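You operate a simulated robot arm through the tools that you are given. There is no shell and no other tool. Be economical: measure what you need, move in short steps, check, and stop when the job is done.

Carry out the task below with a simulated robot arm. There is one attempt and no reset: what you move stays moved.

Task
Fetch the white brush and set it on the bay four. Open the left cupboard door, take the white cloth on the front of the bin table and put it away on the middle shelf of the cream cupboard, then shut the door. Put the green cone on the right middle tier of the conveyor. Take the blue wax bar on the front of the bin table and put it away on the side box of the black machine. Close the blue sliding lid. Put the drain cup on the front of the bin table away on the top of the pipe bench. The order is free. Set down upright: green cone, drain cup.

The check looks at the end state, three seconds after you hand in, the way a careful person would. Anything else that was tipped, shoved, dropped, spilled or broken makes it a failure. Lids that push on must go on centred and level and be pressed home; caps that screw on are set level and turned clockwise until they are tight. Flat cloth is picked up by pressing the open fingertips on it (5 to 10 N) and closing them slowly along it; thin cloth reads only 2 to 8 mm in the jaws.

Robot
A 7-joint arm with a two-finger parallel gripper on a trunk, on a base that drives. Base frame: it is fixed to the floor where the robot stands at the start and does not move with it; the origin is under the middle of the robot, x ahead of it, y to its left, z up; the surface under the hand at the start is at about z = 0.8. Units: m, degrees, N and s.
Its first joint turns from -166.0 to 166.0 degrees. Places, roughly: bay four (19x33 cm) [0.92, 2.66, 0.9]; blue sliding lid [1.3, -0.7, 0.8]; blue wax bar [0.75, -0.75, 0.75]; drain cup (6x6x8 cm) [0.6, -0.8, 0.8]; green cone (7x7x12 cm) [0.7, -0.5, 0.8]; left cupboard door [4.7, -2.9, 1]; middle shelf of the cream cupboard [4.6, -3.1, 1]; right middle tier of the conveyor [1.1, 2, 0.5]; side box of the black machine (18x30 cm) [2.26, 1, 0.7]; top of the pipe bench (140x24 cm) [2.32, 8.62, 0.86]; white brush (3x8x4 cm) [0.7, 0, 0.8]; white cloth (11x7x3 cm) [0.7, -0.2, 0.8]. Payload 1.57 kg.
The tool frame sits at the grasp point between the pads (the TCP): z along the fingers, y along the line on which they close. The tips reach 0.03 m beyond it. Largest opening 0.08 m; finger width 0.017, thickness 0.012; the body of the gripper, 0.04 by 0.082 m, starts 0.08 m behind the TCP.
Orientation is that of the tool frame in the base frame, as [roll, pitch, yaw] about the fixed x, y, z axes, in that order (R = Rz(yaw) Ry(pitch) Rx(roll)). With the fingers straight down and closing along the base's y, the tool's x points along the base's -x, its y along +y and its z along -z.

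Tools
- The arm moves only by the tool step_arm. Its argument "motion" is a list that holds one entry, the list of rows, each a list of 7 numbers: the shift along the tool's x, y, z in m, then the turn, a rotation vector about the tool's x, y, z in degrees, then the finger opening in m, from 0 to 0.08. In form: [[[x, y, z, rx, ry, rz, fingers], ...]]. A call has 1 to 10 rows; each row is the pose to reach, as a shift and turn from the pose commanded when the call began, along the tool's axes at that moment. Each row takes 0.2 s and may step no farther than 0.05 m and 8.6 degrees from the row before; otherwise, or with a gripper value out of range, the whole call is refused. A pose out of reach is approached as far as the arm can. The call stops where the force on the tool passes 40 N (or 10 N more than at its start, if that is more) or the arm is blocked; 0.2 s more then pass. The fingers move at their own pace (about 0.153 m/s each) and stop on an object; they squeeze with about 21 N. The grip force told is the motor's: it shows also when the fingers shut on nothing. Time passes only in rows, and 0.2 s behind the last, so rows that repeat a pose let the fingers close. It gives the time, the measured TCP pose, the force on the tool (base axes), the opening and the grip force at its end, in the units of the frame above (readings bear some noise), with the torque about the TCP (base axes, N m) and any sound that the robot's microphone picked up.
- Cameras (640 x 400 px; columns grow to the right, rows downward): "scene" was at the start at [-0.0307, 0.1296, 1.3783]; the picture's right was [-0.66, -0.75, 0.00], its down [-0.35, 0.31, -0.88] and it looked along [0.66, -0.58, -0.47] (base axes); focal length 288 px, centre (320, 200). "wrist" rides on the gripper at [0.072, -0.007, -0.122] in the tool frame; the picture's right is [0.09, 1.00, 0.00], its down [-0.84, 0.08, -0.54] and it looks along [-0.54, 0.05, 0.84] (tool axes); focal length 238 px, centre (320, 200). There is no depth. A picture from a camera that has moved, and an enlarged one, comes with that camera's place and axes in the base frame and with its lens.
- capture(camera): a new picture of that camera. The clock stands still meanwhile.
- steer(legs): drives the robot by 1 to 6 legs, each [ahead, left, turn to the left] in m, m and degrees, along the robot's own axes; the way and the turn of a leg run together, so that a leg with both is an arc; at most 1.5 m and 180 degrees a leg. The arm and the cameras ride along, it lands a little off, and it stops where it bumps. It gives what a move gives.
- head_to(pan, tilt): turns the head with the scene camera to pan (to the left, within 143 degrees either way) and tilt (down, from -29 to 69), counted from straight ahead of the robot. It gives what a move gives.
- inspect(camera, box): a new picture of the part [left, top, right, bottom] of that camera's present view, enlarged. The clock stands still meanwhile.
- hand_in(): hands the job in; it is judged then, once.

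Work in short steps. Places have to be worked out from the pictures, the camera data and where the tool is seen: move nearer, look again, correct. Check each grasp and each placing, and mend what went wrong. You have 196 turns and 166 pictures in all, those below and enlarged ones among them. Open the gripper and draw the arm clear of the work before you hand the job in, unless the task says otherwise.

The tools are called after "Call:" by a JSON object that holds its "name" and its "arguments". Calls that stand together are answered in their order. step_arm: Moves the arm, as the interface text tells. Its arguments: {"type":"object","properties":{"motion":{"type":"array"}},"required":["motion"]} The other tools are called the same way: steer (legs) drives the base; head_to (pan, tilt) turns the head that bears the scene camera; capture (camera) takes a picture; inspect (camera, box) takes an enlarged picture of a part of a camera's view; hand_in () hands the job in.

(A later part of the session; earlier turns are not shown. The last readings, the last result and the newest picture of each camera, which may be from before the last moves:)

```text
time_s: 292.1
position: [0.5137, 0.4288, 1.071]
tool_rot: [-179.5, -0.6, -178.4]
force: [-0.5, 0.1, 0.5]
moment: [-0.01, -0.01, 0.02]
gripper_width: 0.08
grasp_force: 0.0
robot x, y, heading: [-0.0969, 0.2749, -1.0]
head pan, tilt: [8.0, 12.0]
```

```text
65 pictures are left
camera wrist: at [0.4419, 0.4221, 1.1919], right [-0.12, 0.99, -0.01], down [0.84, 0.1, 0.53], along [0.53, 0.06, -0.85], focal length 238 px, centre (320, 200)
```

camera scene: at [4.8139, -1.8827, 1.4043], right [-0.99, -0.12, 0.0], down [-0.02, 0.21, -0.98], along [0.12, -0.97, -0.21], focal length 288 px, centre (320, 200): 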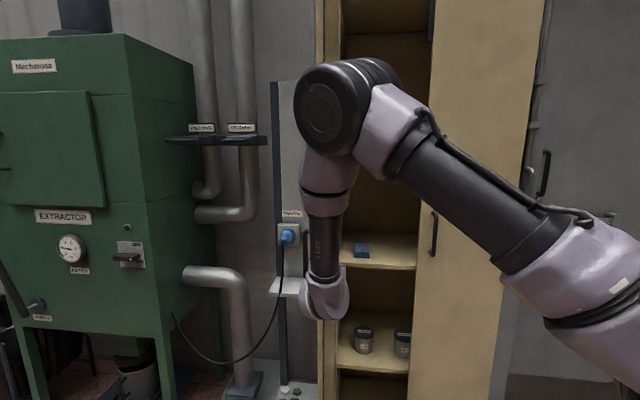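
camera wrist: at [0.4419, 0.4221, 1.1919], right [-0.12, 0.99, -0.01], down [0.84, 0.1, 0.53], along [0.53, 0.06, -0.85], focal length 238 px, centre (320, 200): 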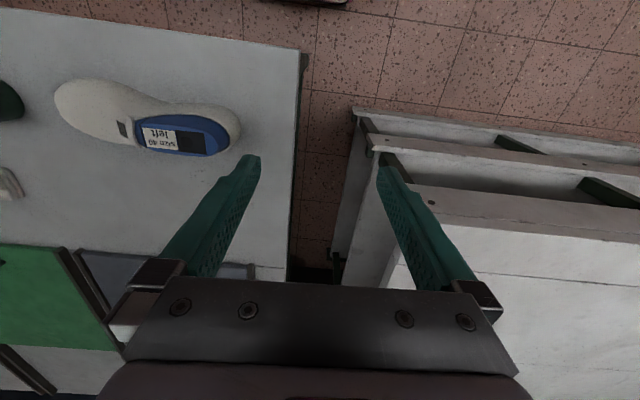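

I move 7 cm closer and swing the tool over to near the cloth, turning it to point toward −y as before.

Call:
{"name": "steer", "arguments": {"legs": [[0.06, 0, 1.0]]}}

Call:
{"name": "step_arm", "arguments": {"motion": [[[-0.013, -0.045, 0, 0, 0, 8.5, 0.08], [-0.026, -0.09, 0, 0, 0, 17, 0.08], [-0.039, -0.135, 0, 0, 0, 25.5, 0.08], [-0.052, -0.18, 0, 0, 0, 34, 0.08], [-0.065, -0.225, 0, 0, 0, 42.5, 0.08], [-0.078, -0.27, 0, 0, 0, 51, 0.08], [-0.091, -0.315, 0, 0, 0, 59.5, 0.08], [-0.104, -0.36, 0, 0, 0, 68, 0.08], [-0.117, -0.405, 0, 0, 0, 76.5, 0.08], [-0.13, -0.45, 0, 0, 0, 85, 0.08]]]}}

Call:
{"name": "capture", "arguments": {"camera": "wrist"}}

```text
time_s: 293.1
position: [0.5715, 0.44, 1.07]
tool_rot: [-179.7, -0.5, -177.4]
force: [0.4, 0.3, 0.5]
moment: [0.01, 0.01, 0.01]
gripper_width: 0.0801
grasp_force: 0.0
robot x, y, heading: [-0.0338, 0.271, 0.2]
head pan, tilt: [8.0, 12.0]
```

```text
time_s: 295.3
position: [0.7228, -0.0054, 1.0745]
tool_rot: [-179.5, 0.4, 97.4]
force: [0.3, -0.5, 0.4]
moment: [-0.03, -0.01, 0.03]
gripper_width: 0.0799
grasp_force: 0.0
robot x, y, heading: [-0.03, 0.2709, 0.3]
head pan, tilt: [8.0, 12.0]
```

```text
64 pictures are left
camera wrist: at [0.7081, 0.0666, 1.1946], right [0.98, 0.22, -0.01], down [0.19, -0.82, 0.55], along [0.11, -0.54, -0.84], focal length 238 px, centre (320, 200)
```

wrist: 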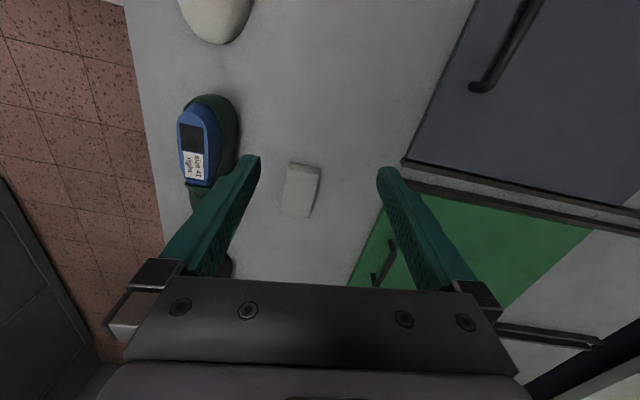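

Cloth centre ≈(0.717, −0.158), long axis ~3° off −y. I tilt the tool 35° and move to the approach point 12 cm back along its axis.

Call:
{"name": "step_arm", "arguments": {"motion": [[[-0.0164, -0.004, 0.028, 0, -7, 0.8, 0.08], [-0.0328, -0.008, 0.057, 0, -14, 1.6, 0.08], [-0.0492, -0.012, 0.085, 0, -21, 2.4, 0.08], [-0.0656, -0.016, 0.114, 0, -28, 3.2, 0.08], [-0.082, -0.021, 0.142, 0, -35, 4, 0.08], [-0.082, -0.021, 0.142, 0, -35, 4, 0.08]]]}}

Call:
{"name": "capture", "arguments": {"camera": "wrist"}}

```text
time_s: 296.7
position: [0.7112, -0.09, 0.931]
tool_rot: [179.1, 35.5, 93.4]
force: [0.5, -0.4, 0.7]
moment: [0.01, 0.0, 0.01]
gripper_width: 0.0799
grasp_force: 0.0
robot x, y, heading: [-0.0338, 0.2691, 0.3]
head pan, tilt: [8.0, 12.0]
```

```text
63 pictures are left
camera wrist: at [0.6947, 0.0399, 0.9877], right [0.99, 0.14, -0.04], down [0.09, -0.36, 0.93], along [0.12, -0.92, -0.37], focal length 238 px, centre (320, 200)
```

wrist: 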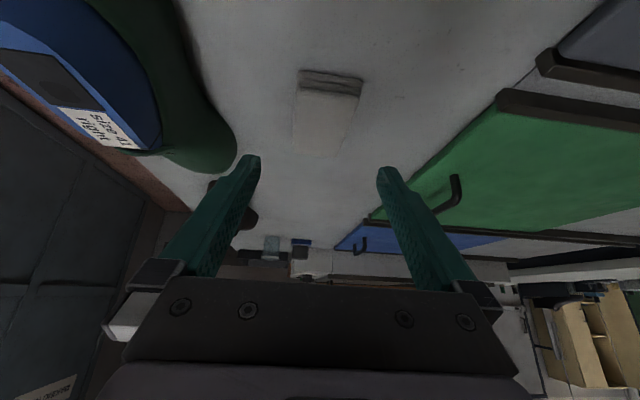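

Cloth at ≈(0.72,−0.155). I advance along the tool axis to put the fingertips on each side of it.

Call:
{"name": "step_arm", "arguments": {"motion": [[[0, 0.003, 0.04, 0, 0, 0, 0.08], [0.001, 0.005, 0.08, 0, 0, 0, 0.08], [0.002, 0.005, 0.1, 0, 0, 0, 0.08], [0.002, 0.005, 0.11, 0, 0, 0, 0.08], [0.002, 0.005, 0.11, 0, 0, 0, 0.08]]]}}

Call:
{"name": "capture", "arguments": {"camera": "wrist"}}

```text
time_s: 297.9
position: [0.7191, -0.1492, 0.8391]
tool_rot: [179.1, 35.4, 93.4]
force: [-0.6, 0.5, 0.3]
moment: [0.01, 0.02, -0.02]
gripper_width: 0.08
grasp_force: 0.2
robot x, y, heading: [-0.0312, 0.2696, 0.1]
head pan, tilt: [8.0, 12.0]
```

```text
62 pictures are left
camera wrist: at [0.704, -0.0208, 0.8969], right [0.99, 0.14, -0.04], down [0.09, -0.36, 0.93], along [0.12, -0.92, -0.37], focal length 238 px, centre (320, 200)
```

wrist: 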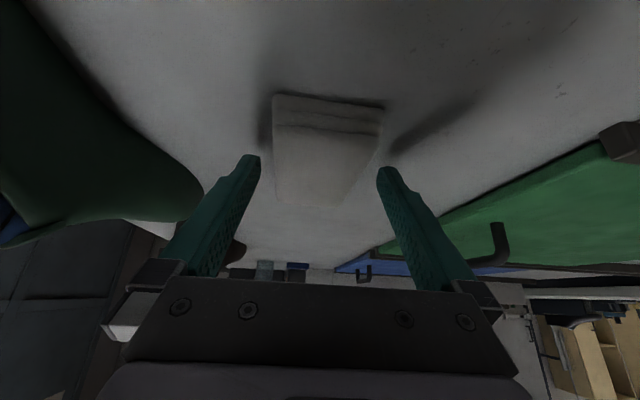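

Aligned. I lower 5 mm and close slowly.

Call:
{"name": "step_arm", "arguments": {"motion": [[[0.003, 0.004, 0.006, 0, 0, 0, 0.08], [0.003, 0.004, 0.006, 0, 0, 0, 0.07], [0.003, 0.004, 0.006, 0, 0, 0, 0.06], [0.003, 0.004, 0.006, 0, 0, 0, 0.045], [0.003, 0.004, 0.006, 0, 0, 0, 0.03], [0.003, 0.004, 0.006, 0, 0, 0, 0.015], [0.003, 0.004, 0.006, 0, 0, 0, 0], [0.003, 0.004, 0.006, 0, 0, 0, 0]]]}}

Call:
{"name": "capture", "arguments": {"camera": "wrist"}}

```text
time_s: 299.7
position: [0.7237, -0.1503, 0.8342]
tool_rot: [179.1, 35.4, 93.4]
force: [-0.5, 0.9, 1.7]
moment: [0.01, 0.1, -0.09]
gripper_width: 0.0623
grasp_force: 20.6
robot x, y, heading: [-0.0299, 0.2694, 0.2]
head pan, tilt: [8.0, 12.0]
```

```text
61 pictures are left
camera wrist: at [0.7077, -0.0213, 0.8913], right [0.99, 0.14, -0.04], down [0.09, -0.36, 0.93], along [0.12, -0.92, -0.37], focal length 238 px, centre (320, 200)
```

wrist: 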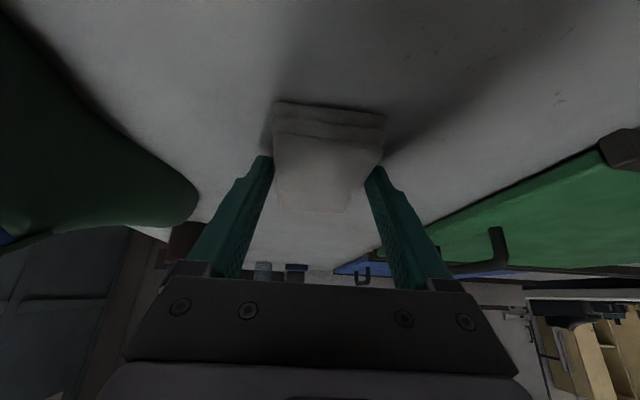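

Cloth gripped at 62 mm. I lift straight up 25 cm and check it comes along.

Call:
{"name": "step_arm", "arguments": {"motion": [[[-0.023, 0, -0.033, 0, 0, 0, 0], [-0.046, 0, -0.065, 0, 0, 0, 0], [-0.07, 0, -0.098, 0, 0, 0, 0], [-0.093, 0, -0.13, 0, 0, 0, 0], [-0.116, 0, -0.163, 0, 0, 0, 0], [-0.14, 0, -0.196, 0, 0, 0, 0]]]}}

Call:
{"name": "capture", "arguments": {"camera": "wrist"}}

```text
time_s: 301.1
position: [0.7231, -0.1534, 1.0751]
tool_rot: [179.3, 35.5, 93.4]
force: [-0.3, 0.5, -0.6]
moment: [-0.02, 0.03, -0.03]
gripper_width: 0.0622
grasp_force: 20.9
robot x, y, heading: [-0.0327, 0.2706, -0.1]
head pan, tilt: [8.0, 12.0]
```

```text
60 pictures are left
camera wrist: at [0.7081, -0.0239, 1.1315], right [0.99, 0.14, -0.04], down [0.09, -0.36, 0.93], along [0.12, -0.92, -0.37], focal length 238 px, centre (320, 200)
```

wrist: 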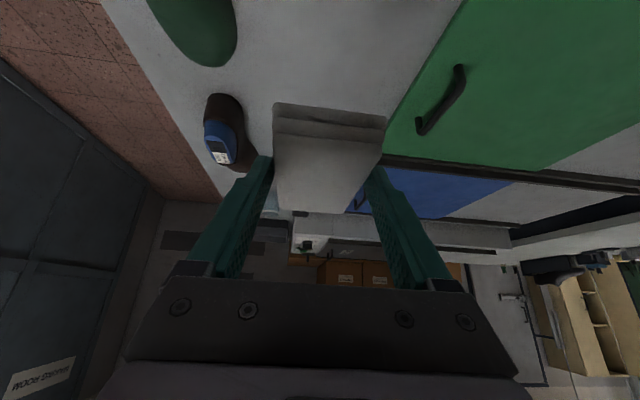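

The cloth is held flat. I swing the hand to the front of the robot, turning it about the vertical so it points ahead with the cloth still level.

Call:
{"name": "step_arm", "arguments": {"motion": [[[0.0344, -0.0025, -0.0245, -5, 0, -7, 0], [0.0688, -0.005, -0.049, -10, 0, -14, 0], [0.1032, -0.0075, -0.0735, -15, 0, -21, 0], [0.1376, -0.01, -0.098, -20, 0, -28, 0], [0.172, -0.0125, -0.1225, -25, 0, -35, 0], [0.2064, -0.015, -0.147, -30, 0, -42, 0], [0.2408, -0.0175, -0.1715, -35, 0, -49, 0], [0.2752, -0.02, -0.196, -40, 0, -56, 0], [0.3096, -0.0225, -0.2205, -45, 0, -63, 0], [0.344, -0.025, -0.245, -50, 0, -70, 0]]]}}

Call:
{"name": "capture", "arguments": {"camera": "wrist"}}

```text
time_s: 303.3
position: [0.6683, 0.2685, 1.0759]
tool_rot: [179.9, 36.2, 179.8]
force: [0.0, 0.2, -0.5]
moment: [0.0, 0.04, -0.02]
gripper_width: 0.0616
grasp_force: 21.2
robot x, y, heading: [-0.0305, 0.2706, -0.1]
head pan, tilt: [8.0, 12.0]
```

```text
59 pictures are left
camera wrist: at [0.5388, 0.2623, 1.1299], right [-0.07, 1.0, -0.05], down [0.35, 0.07, 0.93], along [0.93, 0.05, -0.36], focal length 238 px, centre (320, 200)
```

wrist: 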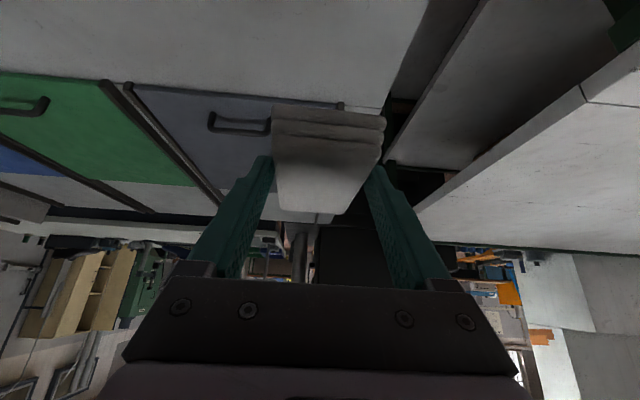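

I back off and drive to the passage mouth.

Call:
{"name": "steer", "arguments": {"legs": [[-0.1, 0, 0], [0, -1.4, 0], [0, -0.93, 0]]}}

```text
time_s: 315.6
position: [0.6143, -2.0597, 1.075]
tool_rot: [179.8, 36.2, -178.6]
force: [0.5, 0.6, 0.0]
moment: [-0.02, 0.03, 0.03]
gripper_width: 0.061
grasp_force: 20.7
robot x, y, heading: [-0.0911, -2.079, 1.5]
head pan, tilt: [8.0, 12.0]
```

Call:
{"name": "steer", "arguments": {"legs": [[0, 0, -1.5], [1.4, 0, 0], [1.4, 0, 0], [1.2, 0, 0]]}}

```text
time_s: 335.3
position: [4.6303, -2.1699, 1.0754]
tool_rot: [179.8, 36.2, 178.6]
force: [-1.2, 0.2, -0.7]
moment: [0.01, 0.02, 0.0]
gripper_width: 0.0612
grasp_force: 21.0
robot x, y, heading: [3.9297, -2.1588, -1.4]
head pan, tilt: [8.0, 12.0]
```

I shift left, turn to face the cupboard, and strafe in front of the open door.

Call:
{"name": "steer", "arguments": {"legs": [[0, 0.4, 0], [0, 0, -88.6], [0, 0.74, 0]]}}

Call:
{"name": "capture", "arguments": {"camera": "scene"}}

Call:
{"name": "capture", "arguments": {"camera": "wrist"}}

```text
time_s: 345.2
position: [4.6483, -2.4771, 1.0752]
tool_rot: [179.8, 36.2, 88.3]
force: [0.9, -0.3, -0.7]
moment: [0.01, 0.0, 0.0]
gripper_width: 0.0614
grasp_force: 20.9
robot x, y, heading: [4.6705, -1.7754, -91.8]
head pan, tilt: [8.0, 12.0]
```

```text
58 pictures are left
camera scene: at [4.8735, -1.774, 1.4041], right [-0.99, -0.11, 0.0], down [-0.02, 0.21, -0.98], along [0.11, -0.97, -0.21], focal length 288 px, centre (320, 200)
```

scene: 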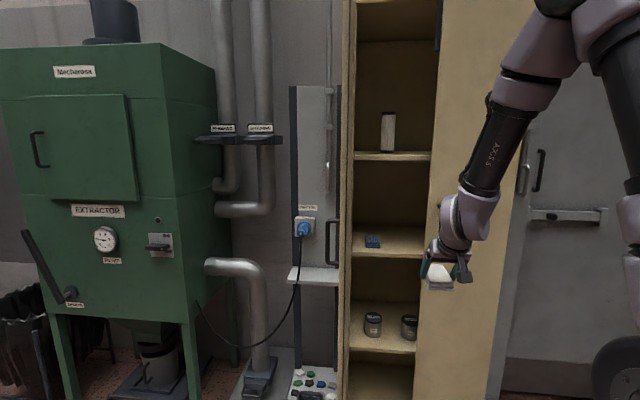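

```text
57 pictures are left
camera wrist: at [4.6464, -2.3467, 1.1299], right [1.0, 0.05, -0.05], down [0.06, -0.36, 0.93], along [0.03, -0.93, -0.36], focal length 238 px, centre (320, 200)
```

wrist: 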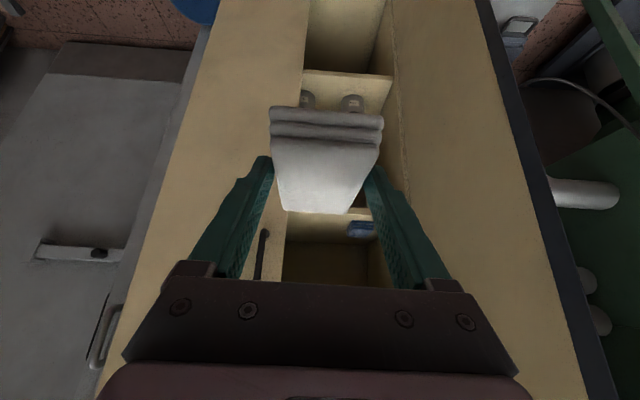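

Middle shelf z≈0.95, opening x 4.57–4.86, blue cloth around (4.78,−2.99). I aim at (4.662, −2.99). I drive ahead 0.22 m.

Call:
{"name": "steer", "arguments": {"legs": [[0.22, 0, 1.0]]}}

Call:
{"name": "capture", "arguments": {"camera": "wrist"}}

```text
time_s: 346.9
position: [4.6561, -2.6989, 1.075]
tool_rot: [179.8, 36.2, 89.0]
force: [0.4, -0.7, -0.8]
moment: [-0.01, 0.0, 0.02]
gripper_width: 0.0611
grasp_force: 20.9
robot x, y, heading: [4.6689, -1.9958, -90.6]
head pan, tilt: [8.0, 12.0]
```

```text
56 pictures are left
camera wrist: at [4.6509, -2.5676, 1.1298], right [1.0, 0.06, -0.05], down [0.07, -0.36, 0.93], along [0.04, -0.93, -0.36], focal length 238 px, centre (320, 200)
```

wrist: 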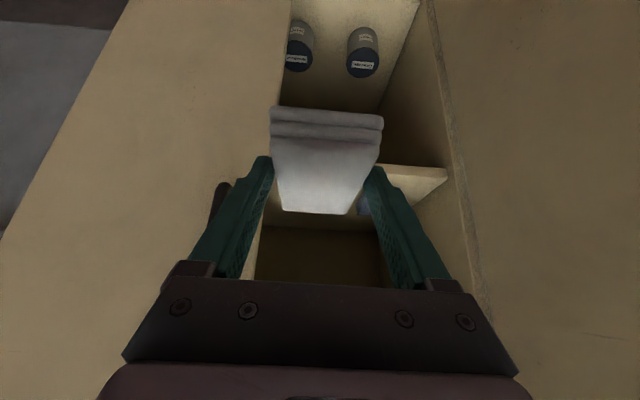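

The right door edge looks to be at x≈4.60, so I centre at x≈4.683 and go in to y≈−2.985 above the shelf.

Call:
{"name": "step_arm", "arguments": {"motion": [[[-0.025, 0.015, 0.0225, 0, 0, 0, 0], [-0.05, 0.029, 0.045, 0, 0, 0, 0], [-0.0744, 0.029, 0.0668, 0, 0, 0, 0], [-0.1003, 0.0296, 0.0944, 0, 0, 0, 0], [-0.1262, 0.0302, 0.122, 0, 0, 0, 0], [-0.152, 0.0308, 0.1497, 0, 0, 0, 0], [-0.178, 0.0314, 0.1773, 0, 0, 0, 0], [-0.2038, 0.032, 0.205, 0, 0, 0, 0]]]}}

Call:
{"name": "capture", "arguments": {"camera": "wrist"}}

Call:
{"name": "inspect", "arguments": {"camera": "scene", "box": [320, 120, 520, 320]}}

```text
time_s: 348.7
position: [4.6853, -2.9849, 1.033]
tool_rot: [179.8, 36.2, 89.2]
force: [0.8, -0.2, -0.2]
moment: [0.0, 0.0, 0.01]
gripper_width: 0.0609
grasp_force: 20.8
robot x, y, heading: [4.6646, -1.9978, -90.6]
head pan, tilt: [8.0, 12.0]
```

```text
55 pictures are left
camera wrist: at [4.6802, -2.8547, 1.0875], right [1.0, 0.06, -0.05], down [0.07, -0.36, 0.93], along [0.04, -0.93, -0.36], focal length 238 px, centre (320, 200)
```

wrist: 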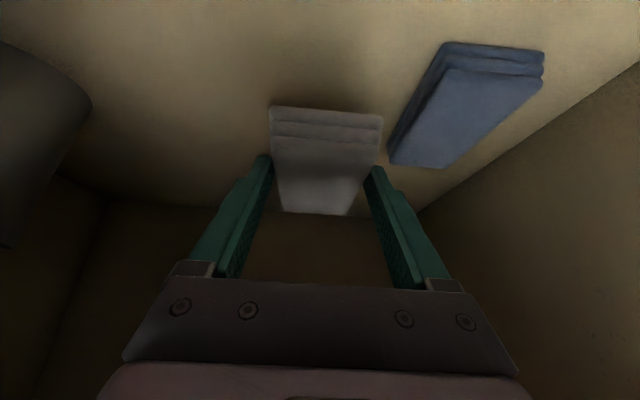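

```text
2.00 times, centred on (420, 220) of scene
camera zoom: at [4.8694, -1.9912, 1.4041], right [-0.99, -0.13, 0.0], down [-0.03, 0.21, -0.98], along [0.13, -0.97, -0.21], focal length 576 px, centre (120, 160)
```

zoom: 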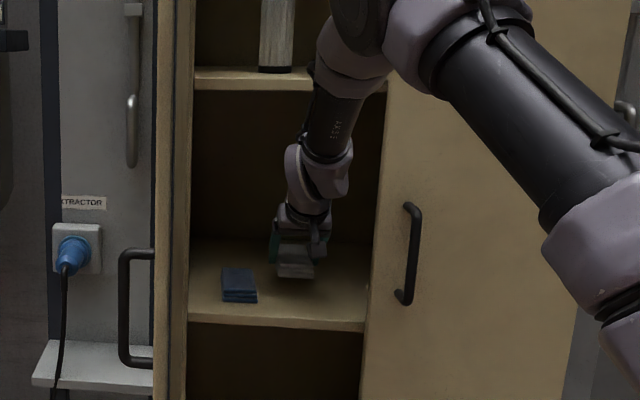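

Nicely beside the blue cloth. I lower toward the shelf.

Call:
{"name": "step_arm", "arguments": {"motion": [[[0.0059, 0, 0.0081, 0, 0, 0, 0], [0.0118, 0, 0.0161, 0, 0, 0, 0], [0.0177, 0, 0.0242, 0, 0, 0, 0], [0.0224, 0, 0.0307, 0, 0, 0, 0]]]}}

```text
time_s: 349.7
position: [4.6844, -2.986, 0.9921]
tool_rot: [179.8, 36.2, 89.1]
force: [0.2, 0.0, -0.4]
moment: [-0.03, 0.0, 0.01]
gripper_width: 0.0612
grasp_force: 21.4
robot x, y, heading: [4.6698, -1.9979, -90.2]
head pan, tilt: [8.0, 12.0]
```

Call:
{"name": "step_arm", "arguments": {"motion": [[[0.0018, 0, 0.0024, 0, 0, 0, 0], [0.0035, 0, 0.0048, 0, 0, 0, 0], [0.0053, 0, 0.0073, 0, 0, 0, 0]]]}}

```text
time_s: 350.5
position: [4.6843, -2.9848, 0.9843]
tool_rot: [179.7, 36.4, 89.1]
force: [0.1, 2.5, 12.9]
moment: [0.46, 0.26, -0.02]
gripper_width: 0.0611
grasp_force: 21.1
robot x, y, heading: [4.6697, -1.9966, -90.6]
head pan, tilt: [8.0, 12.0]
```

Contact at z≈0.984. I release, rise along the tool axis and withdraw.

Call:
{"name": "step_arm", "arguments": {"motion": [[[0, 0, 0, 0, 0, 0, 0.066], [0, 0, 0, 0, 0, 0, 0.07], [0, 0, 0, 0, 0, 0, 0.07], [0, 0, -0.04, 0, 0, 0, 0.07], [0, 0, -0.08, 0, 0, 0, 0.07], [0.035, 0, -0.105, 0, 0, 0, 0.07], [0.07, 0, -0.13, 0, 0, 0, 0.07], [0.105, -0.01, -0.155, 0, 0, 0, 0.07], [0.14, -0.015, -0.18, 0, 0, 0, 0.07], [0.175, -0.015, -0.205, 0, 0, 0, 0.07]]]}}

Call:
{"name": "inspect", "arguments": {"camera": "scene", "box": [320, 120, 520, 320]}}

Call:
{"name": "capture", "arguments": {"camera": "wrist"}}

```text
time_s: 352.7
position: [4.6725, -2.7224, 1.0432]
tool_rot: [179.9, 36.4, 89.2]
force: [0.5, 0.0, -0.7]
moment: [-0.03, 0.0, 0.02]
gripper_width: 0.0698
grasp_force: 0.3
robot x, y, heading: [4.6646, -1.9963, -90.8]
head pan, tilt: [8.0, 12.0]
```

```text
2.00 times, centred on (420, 220) of scene
camera zoom: at [4.8694, -1.992, 1.4041], right [-0.99, -0.13, 0.0], down [-0.03, 0.21, -0.98], along [0.13, -0.97, -0.21], focal length 576 px, centre (120, 160)
```

zoom: 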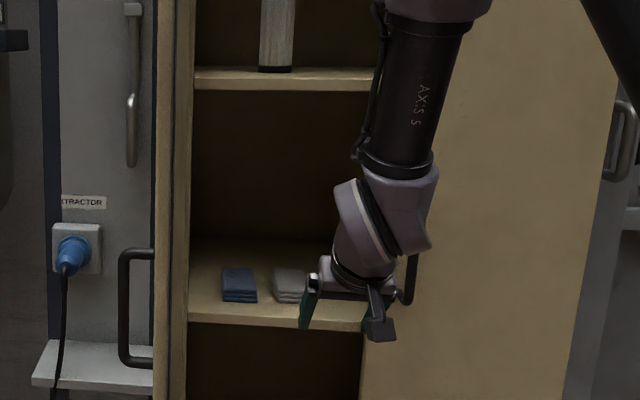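

```text
52 pictures are left
camera wrist: at [4.6683, -2.5915, 1.0989], right [1.0, 0.06, -0.05], down [0.07, -0.35, 0.93], along [0.04, -0.93, -0.36], focal length 238 px, centre (320, 200)
```

wrist: 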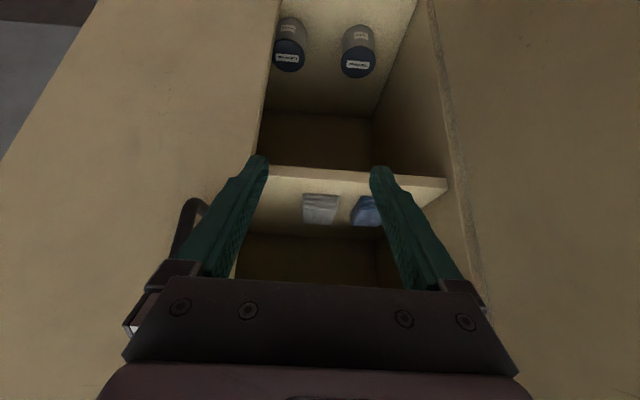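

The white cloth lies beside the blue one. To shut the door I raise the hand above handle height, then reposition with the base to the door's outer (+x) side.

Call:
{"name": "step_arm", "arguments": {"motion": [[[-0.01, 0, -0.04, 0, 0, 0, 0.03], [-0.01, 0, -0.08, 0, 0, 0, 0], [-0.008, 0, -0.125, 0, 0, 0, 0], [-0.006, 0, -0.165, 0, 0, 0, 0], [-0.004, 0, -0.208, 0, 0, 0, 0]]]}}

Call:
{"name": "steer", "arguments": {"legs": [[-0.2, 0, 0.8], [0, 0.38, 0]]}}

Call:
{"name": "capture", "arguments": {"camera": "wrist"}}

Call:
{"name": "head_to", "arguments": {"pan": 0, "tilt": 20}}

Call:
{"name": "capture", "arguments": {"camera": "scene"}}

```text
time_s: 354.1
position: [4.5702, -2.6168, 1.2151]
tool_rot: [179.7, 36.0, 74.2]
force: [-1.1, 0.5, -0.1]
moment: [-0.02, -0.03, -0.01]
gripper_width: 0.0001
grasp_force: 20.6
robot x, y, heading: [4.6631, -1.9981, -91.0]
head pan, tilt: [8.0, 12.0]
stopped in row 5: the arm was blocked; the commanded pose is now the measured one
```

```text
time_s: 357.7
position: [4.9672, -2.4156, 1.2154]
tool_rot: [179.7, 36.1, 75.4]
force: [-0.4, 0.8, 0.5]
moment: [0.0, 0.0, -0.03]
gripper_width: 0.0
grasp_force: 21.1
robot x, y, heading: [5.048, -1.7938, -89.2]
head pan, tilt: [8.0, 12.0]
```

```text
51 pictures are left
camera wrist: at [4.9927, -2.2859, 1.2707], right [0.98, -0.18, -0.05], down [-0.02, -0.36, 0.93], along [-0.18, -0.91, -0.36], focal length 238 px, centre (320, 200)
```

wrist: 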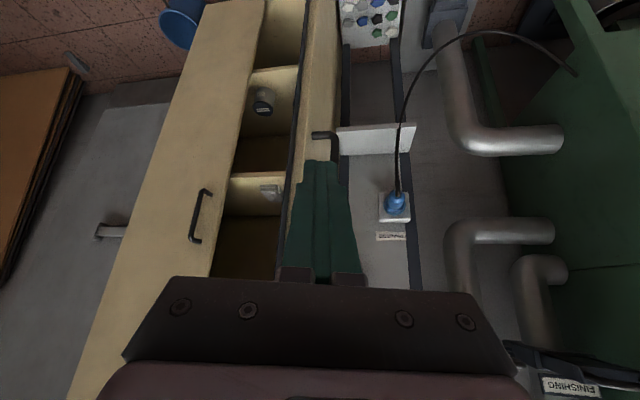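

```text
time_s: 358.4
position: [4.9669, -2.4145, 1.2154]
tool_rot: [179.9, 36.0, 75.4]
force: [-0.2, -0.9, 0.0]
moment: [-0.01, -0.03, -0.01]
gripper_width: 0.0
grasp_force: 21.4
robot x, y, heading: [5.0517, -1.7957, -89.3]
head pan, tilt: [0.0, 20.0]
```

```text
50 pictures are left
camera scene: at [5.2396, -1.7844, 1.3911], right [-1.0, -0.01, 0.0], down [0.0, 0.34, -0.94], along [0.01, -0.94, -0.34], focal length 288 px, centre (320, 200)
```

scene: 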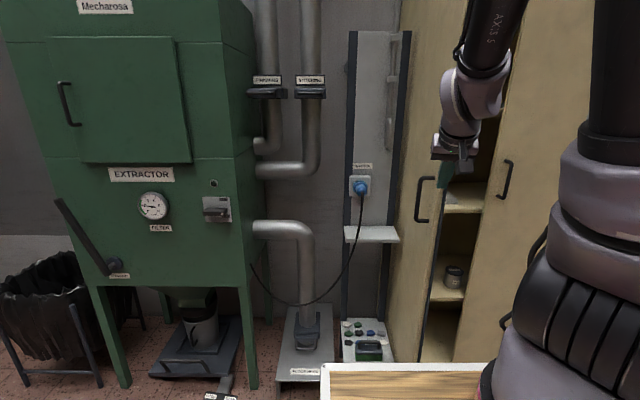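

Door edge is at about (4.91, −2.54), handle outside at x≈4.95. I go around to its outer side above handle height: (5.0, −2.62, 1.25).

Call:
{"name": "step_arm", "arguments": {"motion": [[[-0.03, 0.023, 0.007, 0, 0, 0, 0], [-0.06, 0.046, 0.0146, 0, 0, 0, 0], [-0.0897, 0.0688, 0.0219, 0, 0, 0, 0], [-0.118, 0.0744, 0.0423, 0, 0, 0, 0], [-0.146, 0.08, 0.0627, 0, 0, 0, 0], [-0.174, 0.0856, 0.0831, 0, 0, 0, 0]]]}}

Call:
{"name": "capture", "arguments": {"camera": "scene"}}

Call:
{"name": "capture", "arguments": {"camera": "wrist"}}

```text
time_s: 359.8
position: [5.0021, -2.6185, 1.2499]
tool_rot: [179.8, 36.1, 75.4]
force: [-0.7, 0.8, -0.3]
moment: [-0.03, 0.01, 0.0]
gripper_width: 0.0
grasp_force: 21.4
robot x, y, heading: [5.0467, -1.7925, -89.4]
head pan, tilt: [0.0, 20.0]
```

```text
49 pictures are left
camera scene: at [5.2396, -1.7838, 1.391], right [-1.0, -0.01, 0.0], down [0.0, 0.34, -0.94], along [0.01, -0.94, -0.34], focal length 288 px, centre (320, 200)
```

scene: 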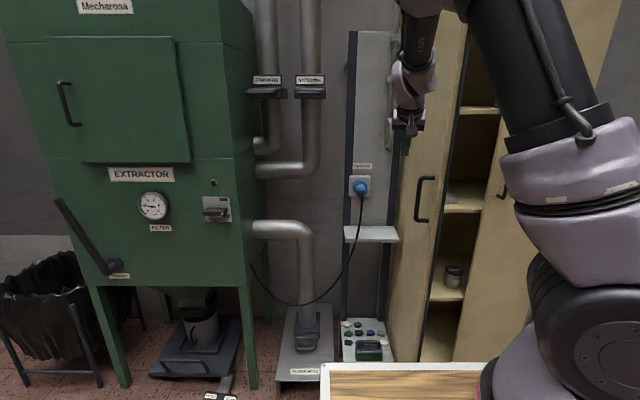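

```text
48 pictures are left
camera wrist: at [5.0279, -2.4901, 1.3064], right [0.98, -0.18, -0.05], down [-0.02, -0.36, 0.93], along [-0.18, -0.91, -0.36], focal length 238 px, centre (320, 200)
```

wrist: 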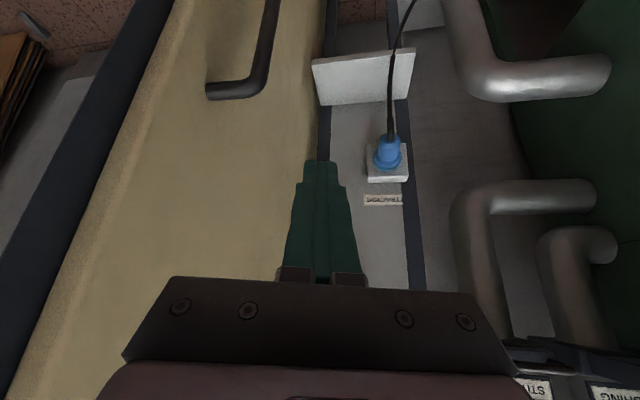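

The closed fingers are outside the door. I sweep −x along the closing arc.

Call:
{"name": "step_arm", "arguments": {"motion": [[[0.0026, -0.0473, -0.0019, 0, 0, 0, 0], [-0.0027, -0.0922, 0.0019, 0, 0, 0, 0], [-0.0075, -0.111, 0.0055, 0, 0, 0, 0], [-0.0124, -0.1304, 0.009, 0, 0, 0, 0], [-0.0245, -0.1678, 0.0178, 0, 0, 0, 0], [-0.0371, -0.2, 0.0269, 0, 0, 0, 0], [-0.0568, -0.2298, 0.0412, 0, 0, 0, 0], [-0.077, -0.2543, 0.0559, 0, 0, 0, 0]]]}}

Call:
{"name": "capture", "arguments": {"camera": "scene"}}

Call:
{"name": "capture", "arguments": {"camera": "wrist"}}

```text
time_s: 361.6
position: [4.7346, -2.646, 1.2507]
tool_rot: [179.8, 36.1, 75.5]
force: [0.1, 0.1, 1.9]
moment: [-0.03, 0.01, -0.01]
gripper_width: 0.0001
grasp_force: 21.0
robot x, y, heading: [5.0488, -1.7931, -89.3]
head pan, tilt: [0.0, 20.0]
```

```text
47 pictures are left
camera scene: at [5.2399, -1.7841, 1.391], right [-1.0, -0.01, 0.0], down [0.0, 0.34, -0.94], along [0.01, -0.94, -0.34], focal length 288 px, centre (320, 200)
```

scene: 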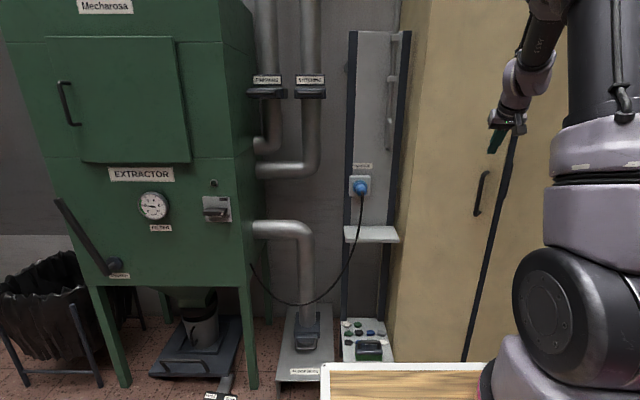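

```text
46 pictures are left
camera wrist: at [4.7584, -2.518, 1.3071], right [0.98, -0.17, -0.05], down [-0.02, -0.36, 0.93], along [-0.18, -0.91, -0.36], focal length 238 px, centre (320, 200)
```

wrist: 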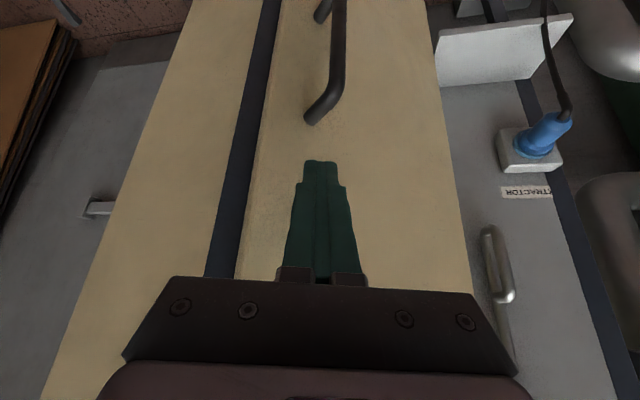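

Door is most of the way closed. I push toward −y near its free edge until it seats.

Call:
{"name": "step_arm", "arguments": {"motion": [[[-0.0315, -0.0105, 0.0229, 0, 0, 0, 0], [-0.0659, -0.015, 0.0479, 0, 0, 0, 0], [-0.0992, -0.0146, 0.0721, 0, 0, 0, 0], [-0.1277, -0.0106, 0.0928, 0, 0, 0, 0], [-0.1511, -0.003, 0.1098, 0, 0, 0, 0], [-0.1668, 0.002, 0.1212, 0, 0, 0, 0], [-0.1785, 0.0058, 0.1297, 0, 0, 0, 0]]]}}

Call:
{"name": "capture", "arguments": {"camera": "scene"}}

Call:
{"name": "capture", "arguments": {"camera": "wrist"}}

```text
time_s: 363.0
position: [4.6844, -2.8413, 1.252]
tool_rot: [179.7, 35.7, 75.3]
force: [6.5, 17.1, 3.2]
moment: [0.3, -0.14, 0.19]
gripper_width: 0.0
grasp_force: 20.8
robot x, y, heading: [5.0525, -1.7954, -89.3]
head pan, tilt: [0.0, 20.0]
stopped in row 7: the force on the tool passed its limit at 57 N (the readings are from after the stop); the commanded pose is now the measured one
```

```text
45 pictures are left
camera scene: at [5.2399, -1.7832, 1.391], right [-1.0, -0.01, 0.0], down [0.0, 0.34, -0.94], along [0.01, -0.94, -0.34], focal length 288 px, centre (320, 200)
```

scene: 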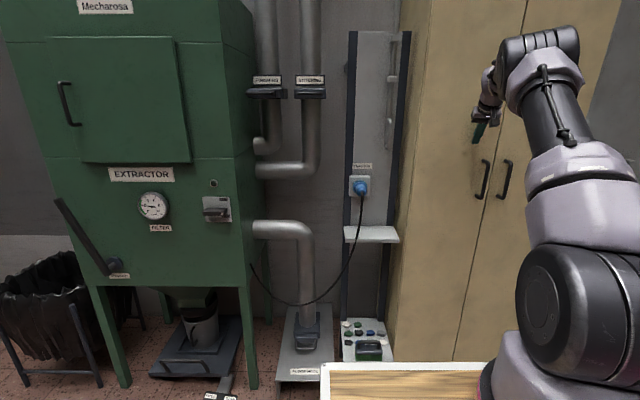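

```text
44 pictures are left
camera wrist: at [4.7098, -2.714, 1.3081], right [0.98, -0.18, -0.05], down [-0.02, -0.37, 0.93], along [-0.18, -0.91, -0.37], focal length 238 px, centre (320, 200)
```

wrist: 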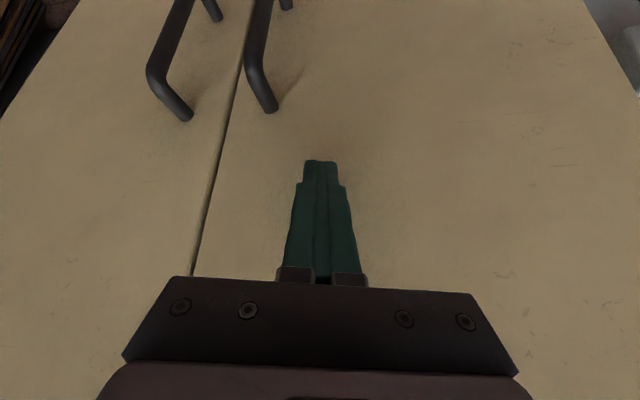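

The door is flush and shut. I retreat, back away, and bring the tool vertical.

Call:
{"name": "step_arm", "arguments": {"motion": [[[0.03, 0, -0.03, 0, 0, 0, 0], [0.06, 0, -0.06, 0, 0, 0, 0], [0.09, 0, -0.09, 0, 0, 0, 0]]]}}

Call:
{"name": "steer", "arguments": {"legs": [[-0.15, 0, 0]]}}

Call:
{"name": "step_arm", "arguments": {"motion": [[[0, 0, 0, 0, 7.2, 0, 0.02], [0, 0, 0, 0, 14.4, 0, 0.05], [0, 0, 0, 0, 21.6, 0, 0.08], [0, 0, 0, 0, 28.8, 0, 0.08], [0, 0, 0, 0, 35.7, 0, 0.08]]]}}

Call:
{"name": "steer", "arguments": {"legs": [[0, 0, 89.5], [-1.1, 0, 0], [0, -0.45, 0]]}}

```text
time_s: 363.8
position: [4.7154, -2.7225, 1.2714]
tool_rot: [179.6, 35.6, 75.3]
force: [0.2, 0.0, -2.0]
moment: [-0.02, 0.01, -0.02]
gripper_width: 0.0
grasp_force: 21.2
robot x, y, heading: [5.0495, -1.7912, -89.5]
head pan, tilt: [0.0, 20.0]
```

```text
time_s: 365.2
position: [4.7145, -2.568, 1.272]
tool_rot: [179.7, 35.7, 75.3]
force: [-0.2, 0.3, -0.5]
moment: [0.04, -0.03, 0.01]
gripper_width: 0.0
grasp_force: 20.7
robot x, y, heading: [5.0464, -1.64, -89.4]
head pan, tilt: [0.0, 20.0]
```

```text
time_s: 366.4
position: [4.7152, -2.5686, 1.2721]
tool_rot: [179.9, 0.0, 75.5]
force: [0.9, 0.2, 0.8]
moment: [-0.06, 0.01, 0.04]
gripper_width: 0.0798
grasp_force: 0.0
robot x, y, heading: [5.046, -1.6418, -89.2]
head pan, tilt: [0.0, 20.0]
```

```text
time_s: 378.1
position: [4.8655, -2.4453, 1.2715]
tool_rot: [179.8, 0.1, 164.3]
force: [0.0, 0.7, -0.9]
moment: [-0.01, 0.02, 0.02]
gripper_width: 0.0801
grasp_force: 0.1
robot x, y, heading: [3.9433, -2.0871, -0.5]
head pan, tilt: [0.0, 20.0]
```

I centre the arm in front of the robot before the passage.

Call:
{"name": "step_arm", "arguments": {"motion": [[[0.032, 0.0325, 0, 0, 0, -1.7, 0.08], [0.064, 0.065, 0, 0, 0, -3.4, 0.08], [0.096, 0.0975, 0, 0, 0, -5.1, 0.08], [0.128, 0.13, 0, 0, 0, -6.8, 0.08], [0.16, 0.1625, 0, 0, 0, -8.5, 0.08], [0.192, 0.195, 0, 0, 0, -10.2, 0.08], [0.224, 0.2275, 0, 0, 0, -12, 0.08], [0.256, 0.26, 0, 0, 0, -14, 0.08], [0.29, 0.293, 0, 0, 0, -15.7, 0.08]]]}}

Call:
{"name": "steer", "arguments": {"legs": [[0, 0, 0.5], [-1.4, 0, 0], [-1.0, 0, 0]]}}

```text
time_s: 380.1
position: [4.6656, -2.0835, 1.2742]
tool_rot: [179.9, 0.1, -179.9]
force: [1.0, -1.2, -0.1]
moment: [0.07, 0.05, 0.0]
gripper_width: 0.0799
grasp_force: 0.1
robot x, y, heading: [3.9457, -2.0934, -0.7]
head pan, tilt: [0.0, 20.0]
```

```text
time_s: 392.1
position: [2.2935, -2.0841, 1.2747]
tool_rot: [179.7, 0.0, -179.7]
force: [-0.2, -0.7, -1.2]
moment: [0.01, -0.01, 0.01]
gripper_width: 0.0801
grasp_force: 0.0
robot x, y, heading: [1.5737, -2.0935, -0.2]
head pan, tilt: [0.0, 20.0]
```

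Call:
{"name": "steer", "arguments": {"legs": [[0, 0, 0.2], [-1.4, 0, 0], [-0.28, 0, 0], [0, 1.24, 0], [0.06, 0, 0]]}}

Call:
{"name": "capture", "arguments": {"camera": "wrist"}}

```text
time_s: 407.2
position: [0.7246, -0.837, 1.2738]
tool_rot: [179.7, 0.1, -179.7]
force: [-0.1, 1.7, 0.1]
moment: [0.02, -0.01, 0.0]
gripper_width: 0.0798
grasp_force: 0.1
robot x, y, heading: [-0.0002, -0.8495, -0.3]
head pan, tilt: [0.0, 20.0]
```

```text
43 pictures are left
camera wrist: at [0.6517, -0.8442, 1.3955], right [-0.1, 1.0, 0.0], down [0.84, 0.08, 0.54], along [0.54, 0.06, -0.84], focal length 238 px, centre (320, 200)
```

wrist: 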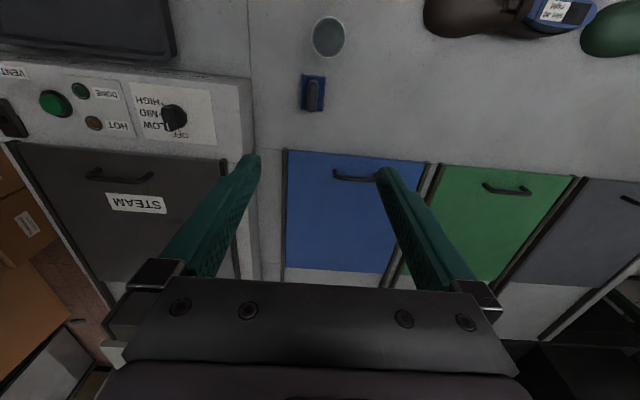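

Cup at about (0.635, −0.826). I descend to above it.

Call:
{"name": "step_arm", "arguments": {"motion": [[[0.02, 0.002, 0.035, 0, 0, 0, 0.08], [0.04, 0.005, 0.07, 0, 0, 0, 0.08], [0.06, 0.008, 0.105, 0, 0, 0, 0.08], [0.08, 0.011, 0.14, 0, 0, 0, 0.08], [0.09, 0.011, 0.18, 0, 0, 0, 0.08], [0.09, 0.011, 0.22, 0, 0, 0, 0.08], [0.09, 0.011, 0.26, 0, 0, 0, 0.08], [0.09, 0.011, 0.3, 0, 0, 0, 0.08], [0.09, 0.011, 0.34, 0, 0, 0, 0.08]]]}}

Call:
{"name": "capture", "arguments": {"camera": "wrist"}}

```text
time_s: 409.2
position: [0.6363, -0.828, 0.9354]
tool_rot: [179.8, 0.1, -179.6]
force: [0.2, -1.1, -0.5]
moment: [0.02, -0.04, -0.02]
gripper_width: 0.0802
grasp_force: 0.2
robot x, y, heading: [0.0029, -0.8494, -0.1]
head pan, tilt: [0.0, 20.0]
```

```text
42 pictures are left
camera wrist: at [0.5634, -0.8351, 1.0564], right [-0.1, 1.0, 0.0], down [0.84, 0.08, 0.54], along [0.54, 0.06, -0.84], focal length 238 px, centre (320, 200)
```

wrist: 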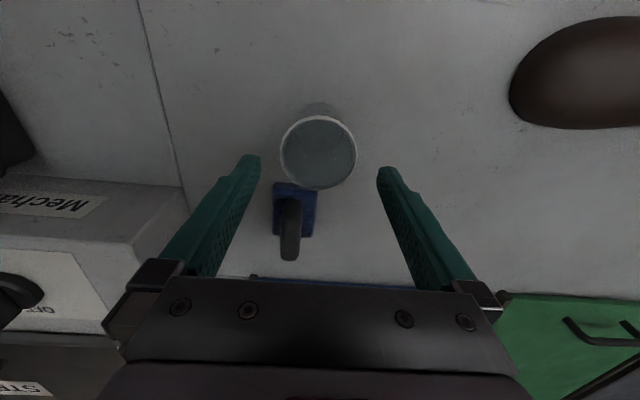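

Centred. I descend 8.5 cm and close on it.

Call:
{"name": "step_arm", "arguments": {"motion": [[[0.003, 0, 0.03, 0, 0, 0, 0.08], [0.003, 0, 0.06, 0, 0, 0, 0.08], [0.003, 0, 0.085, 0, 0, 0, 0.08], [0.003, 0, 0.085, 0, 0, 0, 0.06], [0.003, 0, 0.085, 0, 0, 0, 0.03], [0.003, 0, 0.085, 0, 0, 0, 0], [0.003, 0, 0.085, 0, 0, 0, 0]]]}}

Call:
{"name": "capture", "arguments": {"camera": "wrist"}}

```text
time_s: 410.8
position: [0.6317, -0.8264, 0.8486]
tool_rot: [179.7, 0.0, -179.6]
force: [0.0, 0.2, -0.2]
moment: [0.02, 0.0, -0.03]
gripper_width: 0.0564
grasp_force: 21.4
robot x, y, heading: [0.0029, -0.8516, -0.2]
head pan, tilt: [0.0, 20.0]
```

```text
41 pictures are left
camera wrist: at [0.5601, -0.8339, 0.9707], right [-0.1, 1.0, 0.0], down [0.84, 0.08, 0.54], along [0.54, 0.06, -0.84], focal length 238 px, centre (320, 200)
```

wrist: 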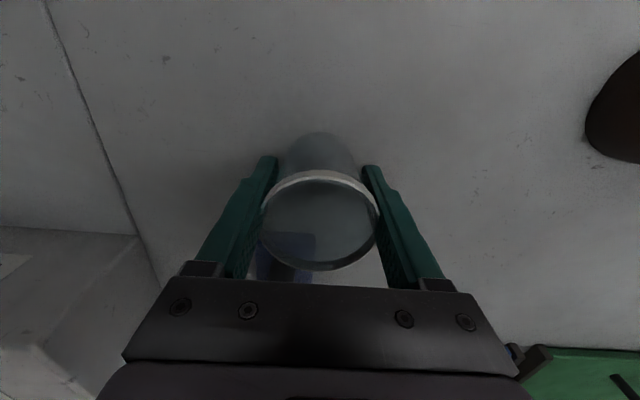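

Gripped (56 mm). I lift it and drive back to the passage.

Call:
{"name": "step_arm", "arguments": {"motion": [[[0, 0, -0.03, 0, 0, 0, 0], [0, 0, -0.07, 0, 0, 0, 0], [0, 0, -0.11, 0, 0, 0, 0], [0, 0, -0.15, 0, 0, 0, 0], [0, 0, -0.19, 0, 0, 0, 0], [0, 0, -0.23, 0, 0, 0, 0], [0, 0, -0.26, 0, 0, 0, 0]]]}}

Call:
{"name": "capture", "arguments": {"camera": "wrist"}}

Call:
{"name": "steer", "arguments": {"legs": [[-0.1, 0, 0.2], [0, -1.22, 0]]}}

```text
time_s: 412.4
position: [0.6316, -0.8255, 1.1082]
tool_rot: [179.8, 0.0, -179.6]
force: [-0.1, -0.9, -0.9]
moment: [0.0, 0.0, 0.01]
gripper_width: 0.0566
grasp_force: 20.6
robot x, y, heading: [0.002, -0.8493, -0.2]
head pan, tilt: [0.0, 20.0]
```

```text
40 pictures are left
camera wrist: at [0.5596, -0.8315, 1.2306], right [-0.1, 1.0, 0.0], down [0.84, 0.08, 0.54], along [0.54, 0.06, -0.84], focal length 238 px, centre (320, 200)
```

wrist: 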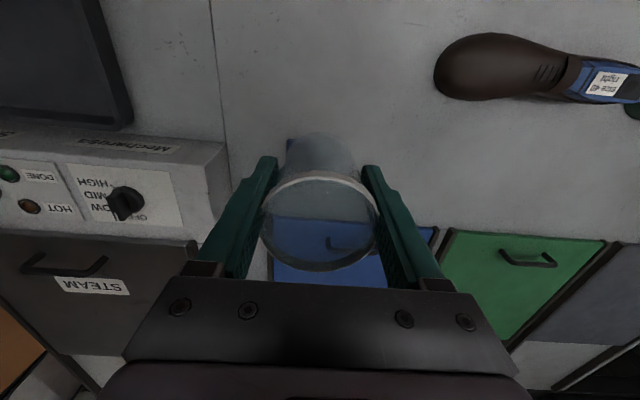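

```text
time_s: 419.2
position: [0.5317, -2.0275, 1.1099]
tool_rot: [179.8, 0.1, -179.7]
force: [1.1, 0.3, -0.2]
moment: [-0.02, 0.01, -0.01]
gripper_width: 0.0564
grasp_force: 21.0
robot x, y, heading: [-0.0979, -2.0512, -0.2]
head pan, tilt: [0.0, 20.0]
```

Call:
{"name": "steer", "arguments": {"legs": [[0, -0.02, 0.2], [1.4, 0, 0], [1.4, 0, 0], [0.6, 0, 0]]}}

```text
time_s: 436.2
position: [3.9262, -2.0194, 1.1096]
tool_rot: [179.8, -0.1, -179.1]
force: [0.5, -0.9, -0.6]
moment: [0.02, 0.02, 0.02]
gripper_width: 0.0559
grasp_force: 20.8
robot x, y, heading: [3.2983, -2.0527, 0.3]
head pan, tilt: [0.0, 20.0]
```

I turn north and drive up the corridor at x≈3.5.

Call:
{"name": "steer", "arguments": {"legs": [[0, 0, 89.7], [1.4, -0.2, 0], [1.4, 0, 0]]}}

Call:
{"name": "capture", "arguments": {"camera": "scene"}}

```text
time_s: 453.6
position: [3.4411, 1.3588, 1.1097]
tool_rot: [179.7, 0.0, -89.5]
force: [-0.8, -0.2, -0.9]
moment: [-0.06, 0.01, 0.03]
gripper_width: 0.055
grasp_force: 21.3
robot x, y, heading: [3.4679, 0.7283, 89.9]
head pan, tilt: [0.0, 20.0]
```

```text
39 pictures are left
camera scene: at [3.2781, 0.7218, 1.391], right [1.0, 0.0, 0.0], down [0.0, -0.34, -0.94], along [0.0, 0.94, -0.34], focal length 288 px, centre (320, 200)
```

scene: 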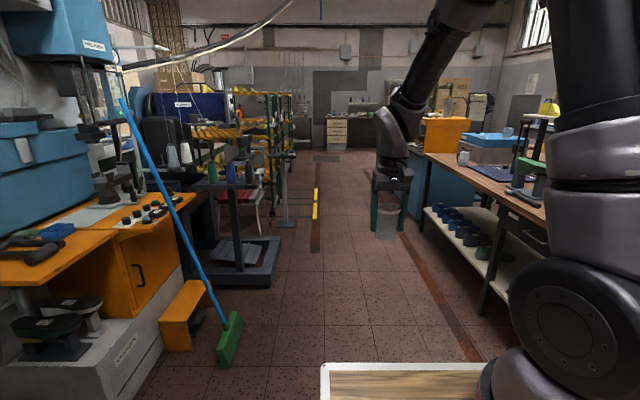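

Corridor is clear. I continue north to y≈6.3.

Call:
{"name": "steer", "arguments": {"legs": [[1.4, -0.05, 0], [1.4, 0, 0], [1.4, 0, 0], [1.3, 0, 0]]}}

Call:
{"name": "head_to", "arguments": {"pan": 15, "tilt": 15}}

Call:
{"name": "capture", "arguments": {"camera": "scene"}}

```text
time_s: 479.7
position: [3.5191, 6.8243, 1.1092]
tool_rot: [179.9, 0.0, -89.6]
force: [-1.4, 0.6, -1.1]
moment: [0.0, 0.0, 0.02]
gripper_width: 0.0543
grasp_force: 20.9
robot x, y, heading: [3.5412, 6.1955, 89.7]
head pan, tilt: [0.0, 20.0]
```

```text
time_s: 480.4
position: [3.5183, 6.8244, 1.1084]
tool_rot: [179.8, 0.0, -89.6]
force: [0.3, 0.4, 0.2]
moment: [-0.04, 0.0, 0.02]
gripper_width: 0.0544
grasp_force: 20.9
robot x, y, heading: [3.5442, 6.1901, 89.9]
head pan, tilt: [15.0, 15.0]
```

```text
38 pictures are left
camera scene: at [3.3306, 6.1856, 1.3992], right [0.97, 0.26, 0.0], down [0.07, -0.25, -0.97], along [-0.25, 0.93, -0.26], focal length 288 px, centre (320, 200)
```

scene: 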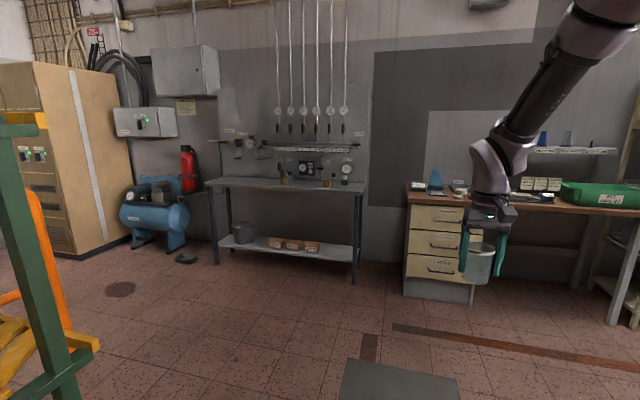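

The pipe bench is the grey table ahead-left, top z≈0.86, with bottles toward its right; its left part is free. I approach.

Call:
{"name": "steer", "arguments": {"legs": [[1.2, 0, 0], [0, 1.35, 0]]}}

Call:
{"name": "head_to", "arguments": {"pan": 0, "tilt": 25}}

Call:
{"name": "capture", "arguments": {"camera": "scene"}}

Call:
{"name": "capture", "arguments": {"camera": "wrist"}}

```text
time_s: 492.9
position: [2.1912, 8.0528, 1.1092]
tool_rot: [179.8, 0.1, -90.3]
force: [0.1, 0.2, -0.1]
moment: [-0.01, 0.0, -0.06]
gripper_width: 0.054
grasp_force: 20.7
robot x, y, heading: [2.2109, 7.4223, 89.0]
head pan, tilt: [15.0, 15.0]
```

```text
time_s: 493.6
position: [2.1921, 8.0526, 1.1093]
tool_rot: [179.8, 0.0, -90.3]
force: [0.6, 0.2, -0.2]
moment: [0.01, 0.02, -0.03]
gripper_width: 0.0537
grasp_force: 20.9
robot x, y, heading: [2.208, 7.4268, 89.0]
head pan, tilt: [0.0, 25.0]
```

```text
37 pictures are left
camera scene: at [2.0204, 7.4179, 1.383], right [1.0, -0.01, 0.0], down [-0.01, -0.42, -0.91], along [0.01, 0.91, -0.42], focal length 288 px, centre (320, 200)
```

scene: 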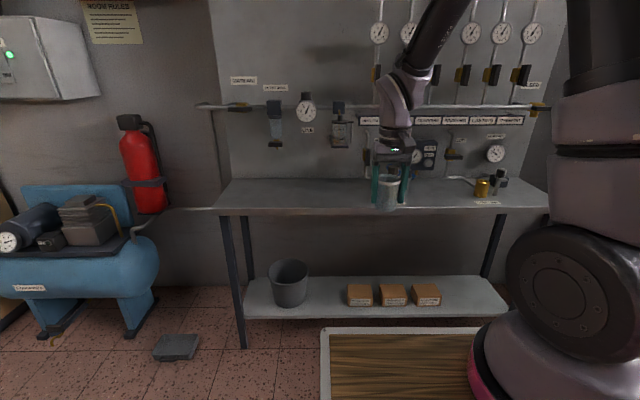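

```text
36 pictures are left
camera wrist: at [2.1996, 7.9818, 1.2304], right [-1.0, -0.09, 0.0], down [-0.07, 0.84, 0.54], along [-0.05, 0.54, -0.84], focal length 238 px, centre (320, 200)
```

wrist: 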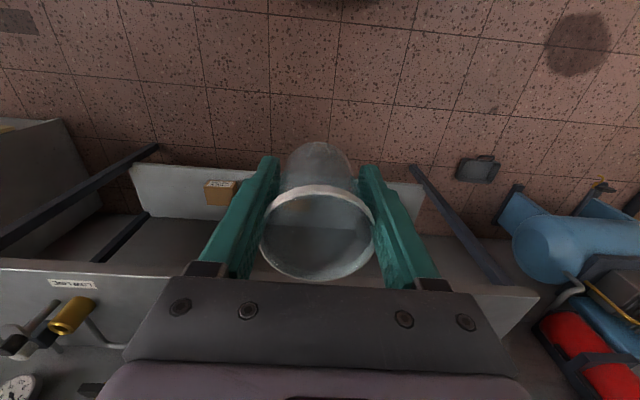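

Bench front edge is y≈8.44, back ≈8.8. A free stretch with clear wall is around x≈1.97. I shift left 0.22, ahead 0.3.

Call:
{"name": "steer", "arguments": {"legs": [[0, 0.22, 1.0], [0.3, 0, 0]]}}

Call:
{"name": "capture", "arguments": {"camera": "wrist"}}

```text
time_s: 497.0
position: [1.9714, 8.3571, 1.1097]
tool_rot: [179.8, 0.0, -89.7]
force: [0.6, 0.0, -0.8]
moment: [-0.04, 0.0, 0.0]
gripper_width: 0.054
grasp_force: 21.0
robot x, y, heading: [1.9917, 7.7218, 89.9]
head pan, tilt: [0.0, 25.0]
```

```text
35 pictures are left
camera wrist: at [1.9773, 8.2848, 1.2304], right [-1.0, -0.1, 0.0], down [-0.08, 0.84, 0.54], along [-0.06, 0.54, -0.84], focal length 238 px, centre (320, 200)
```

wrist: 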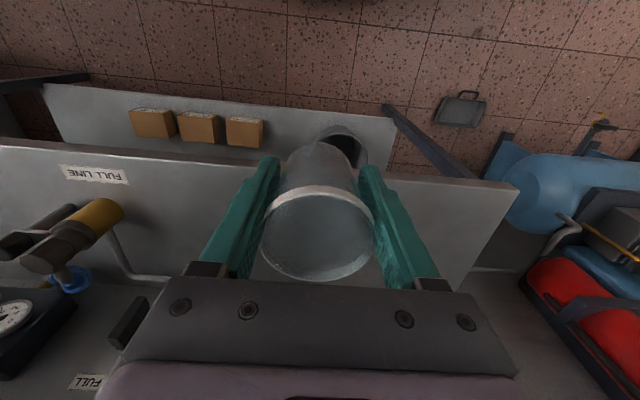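

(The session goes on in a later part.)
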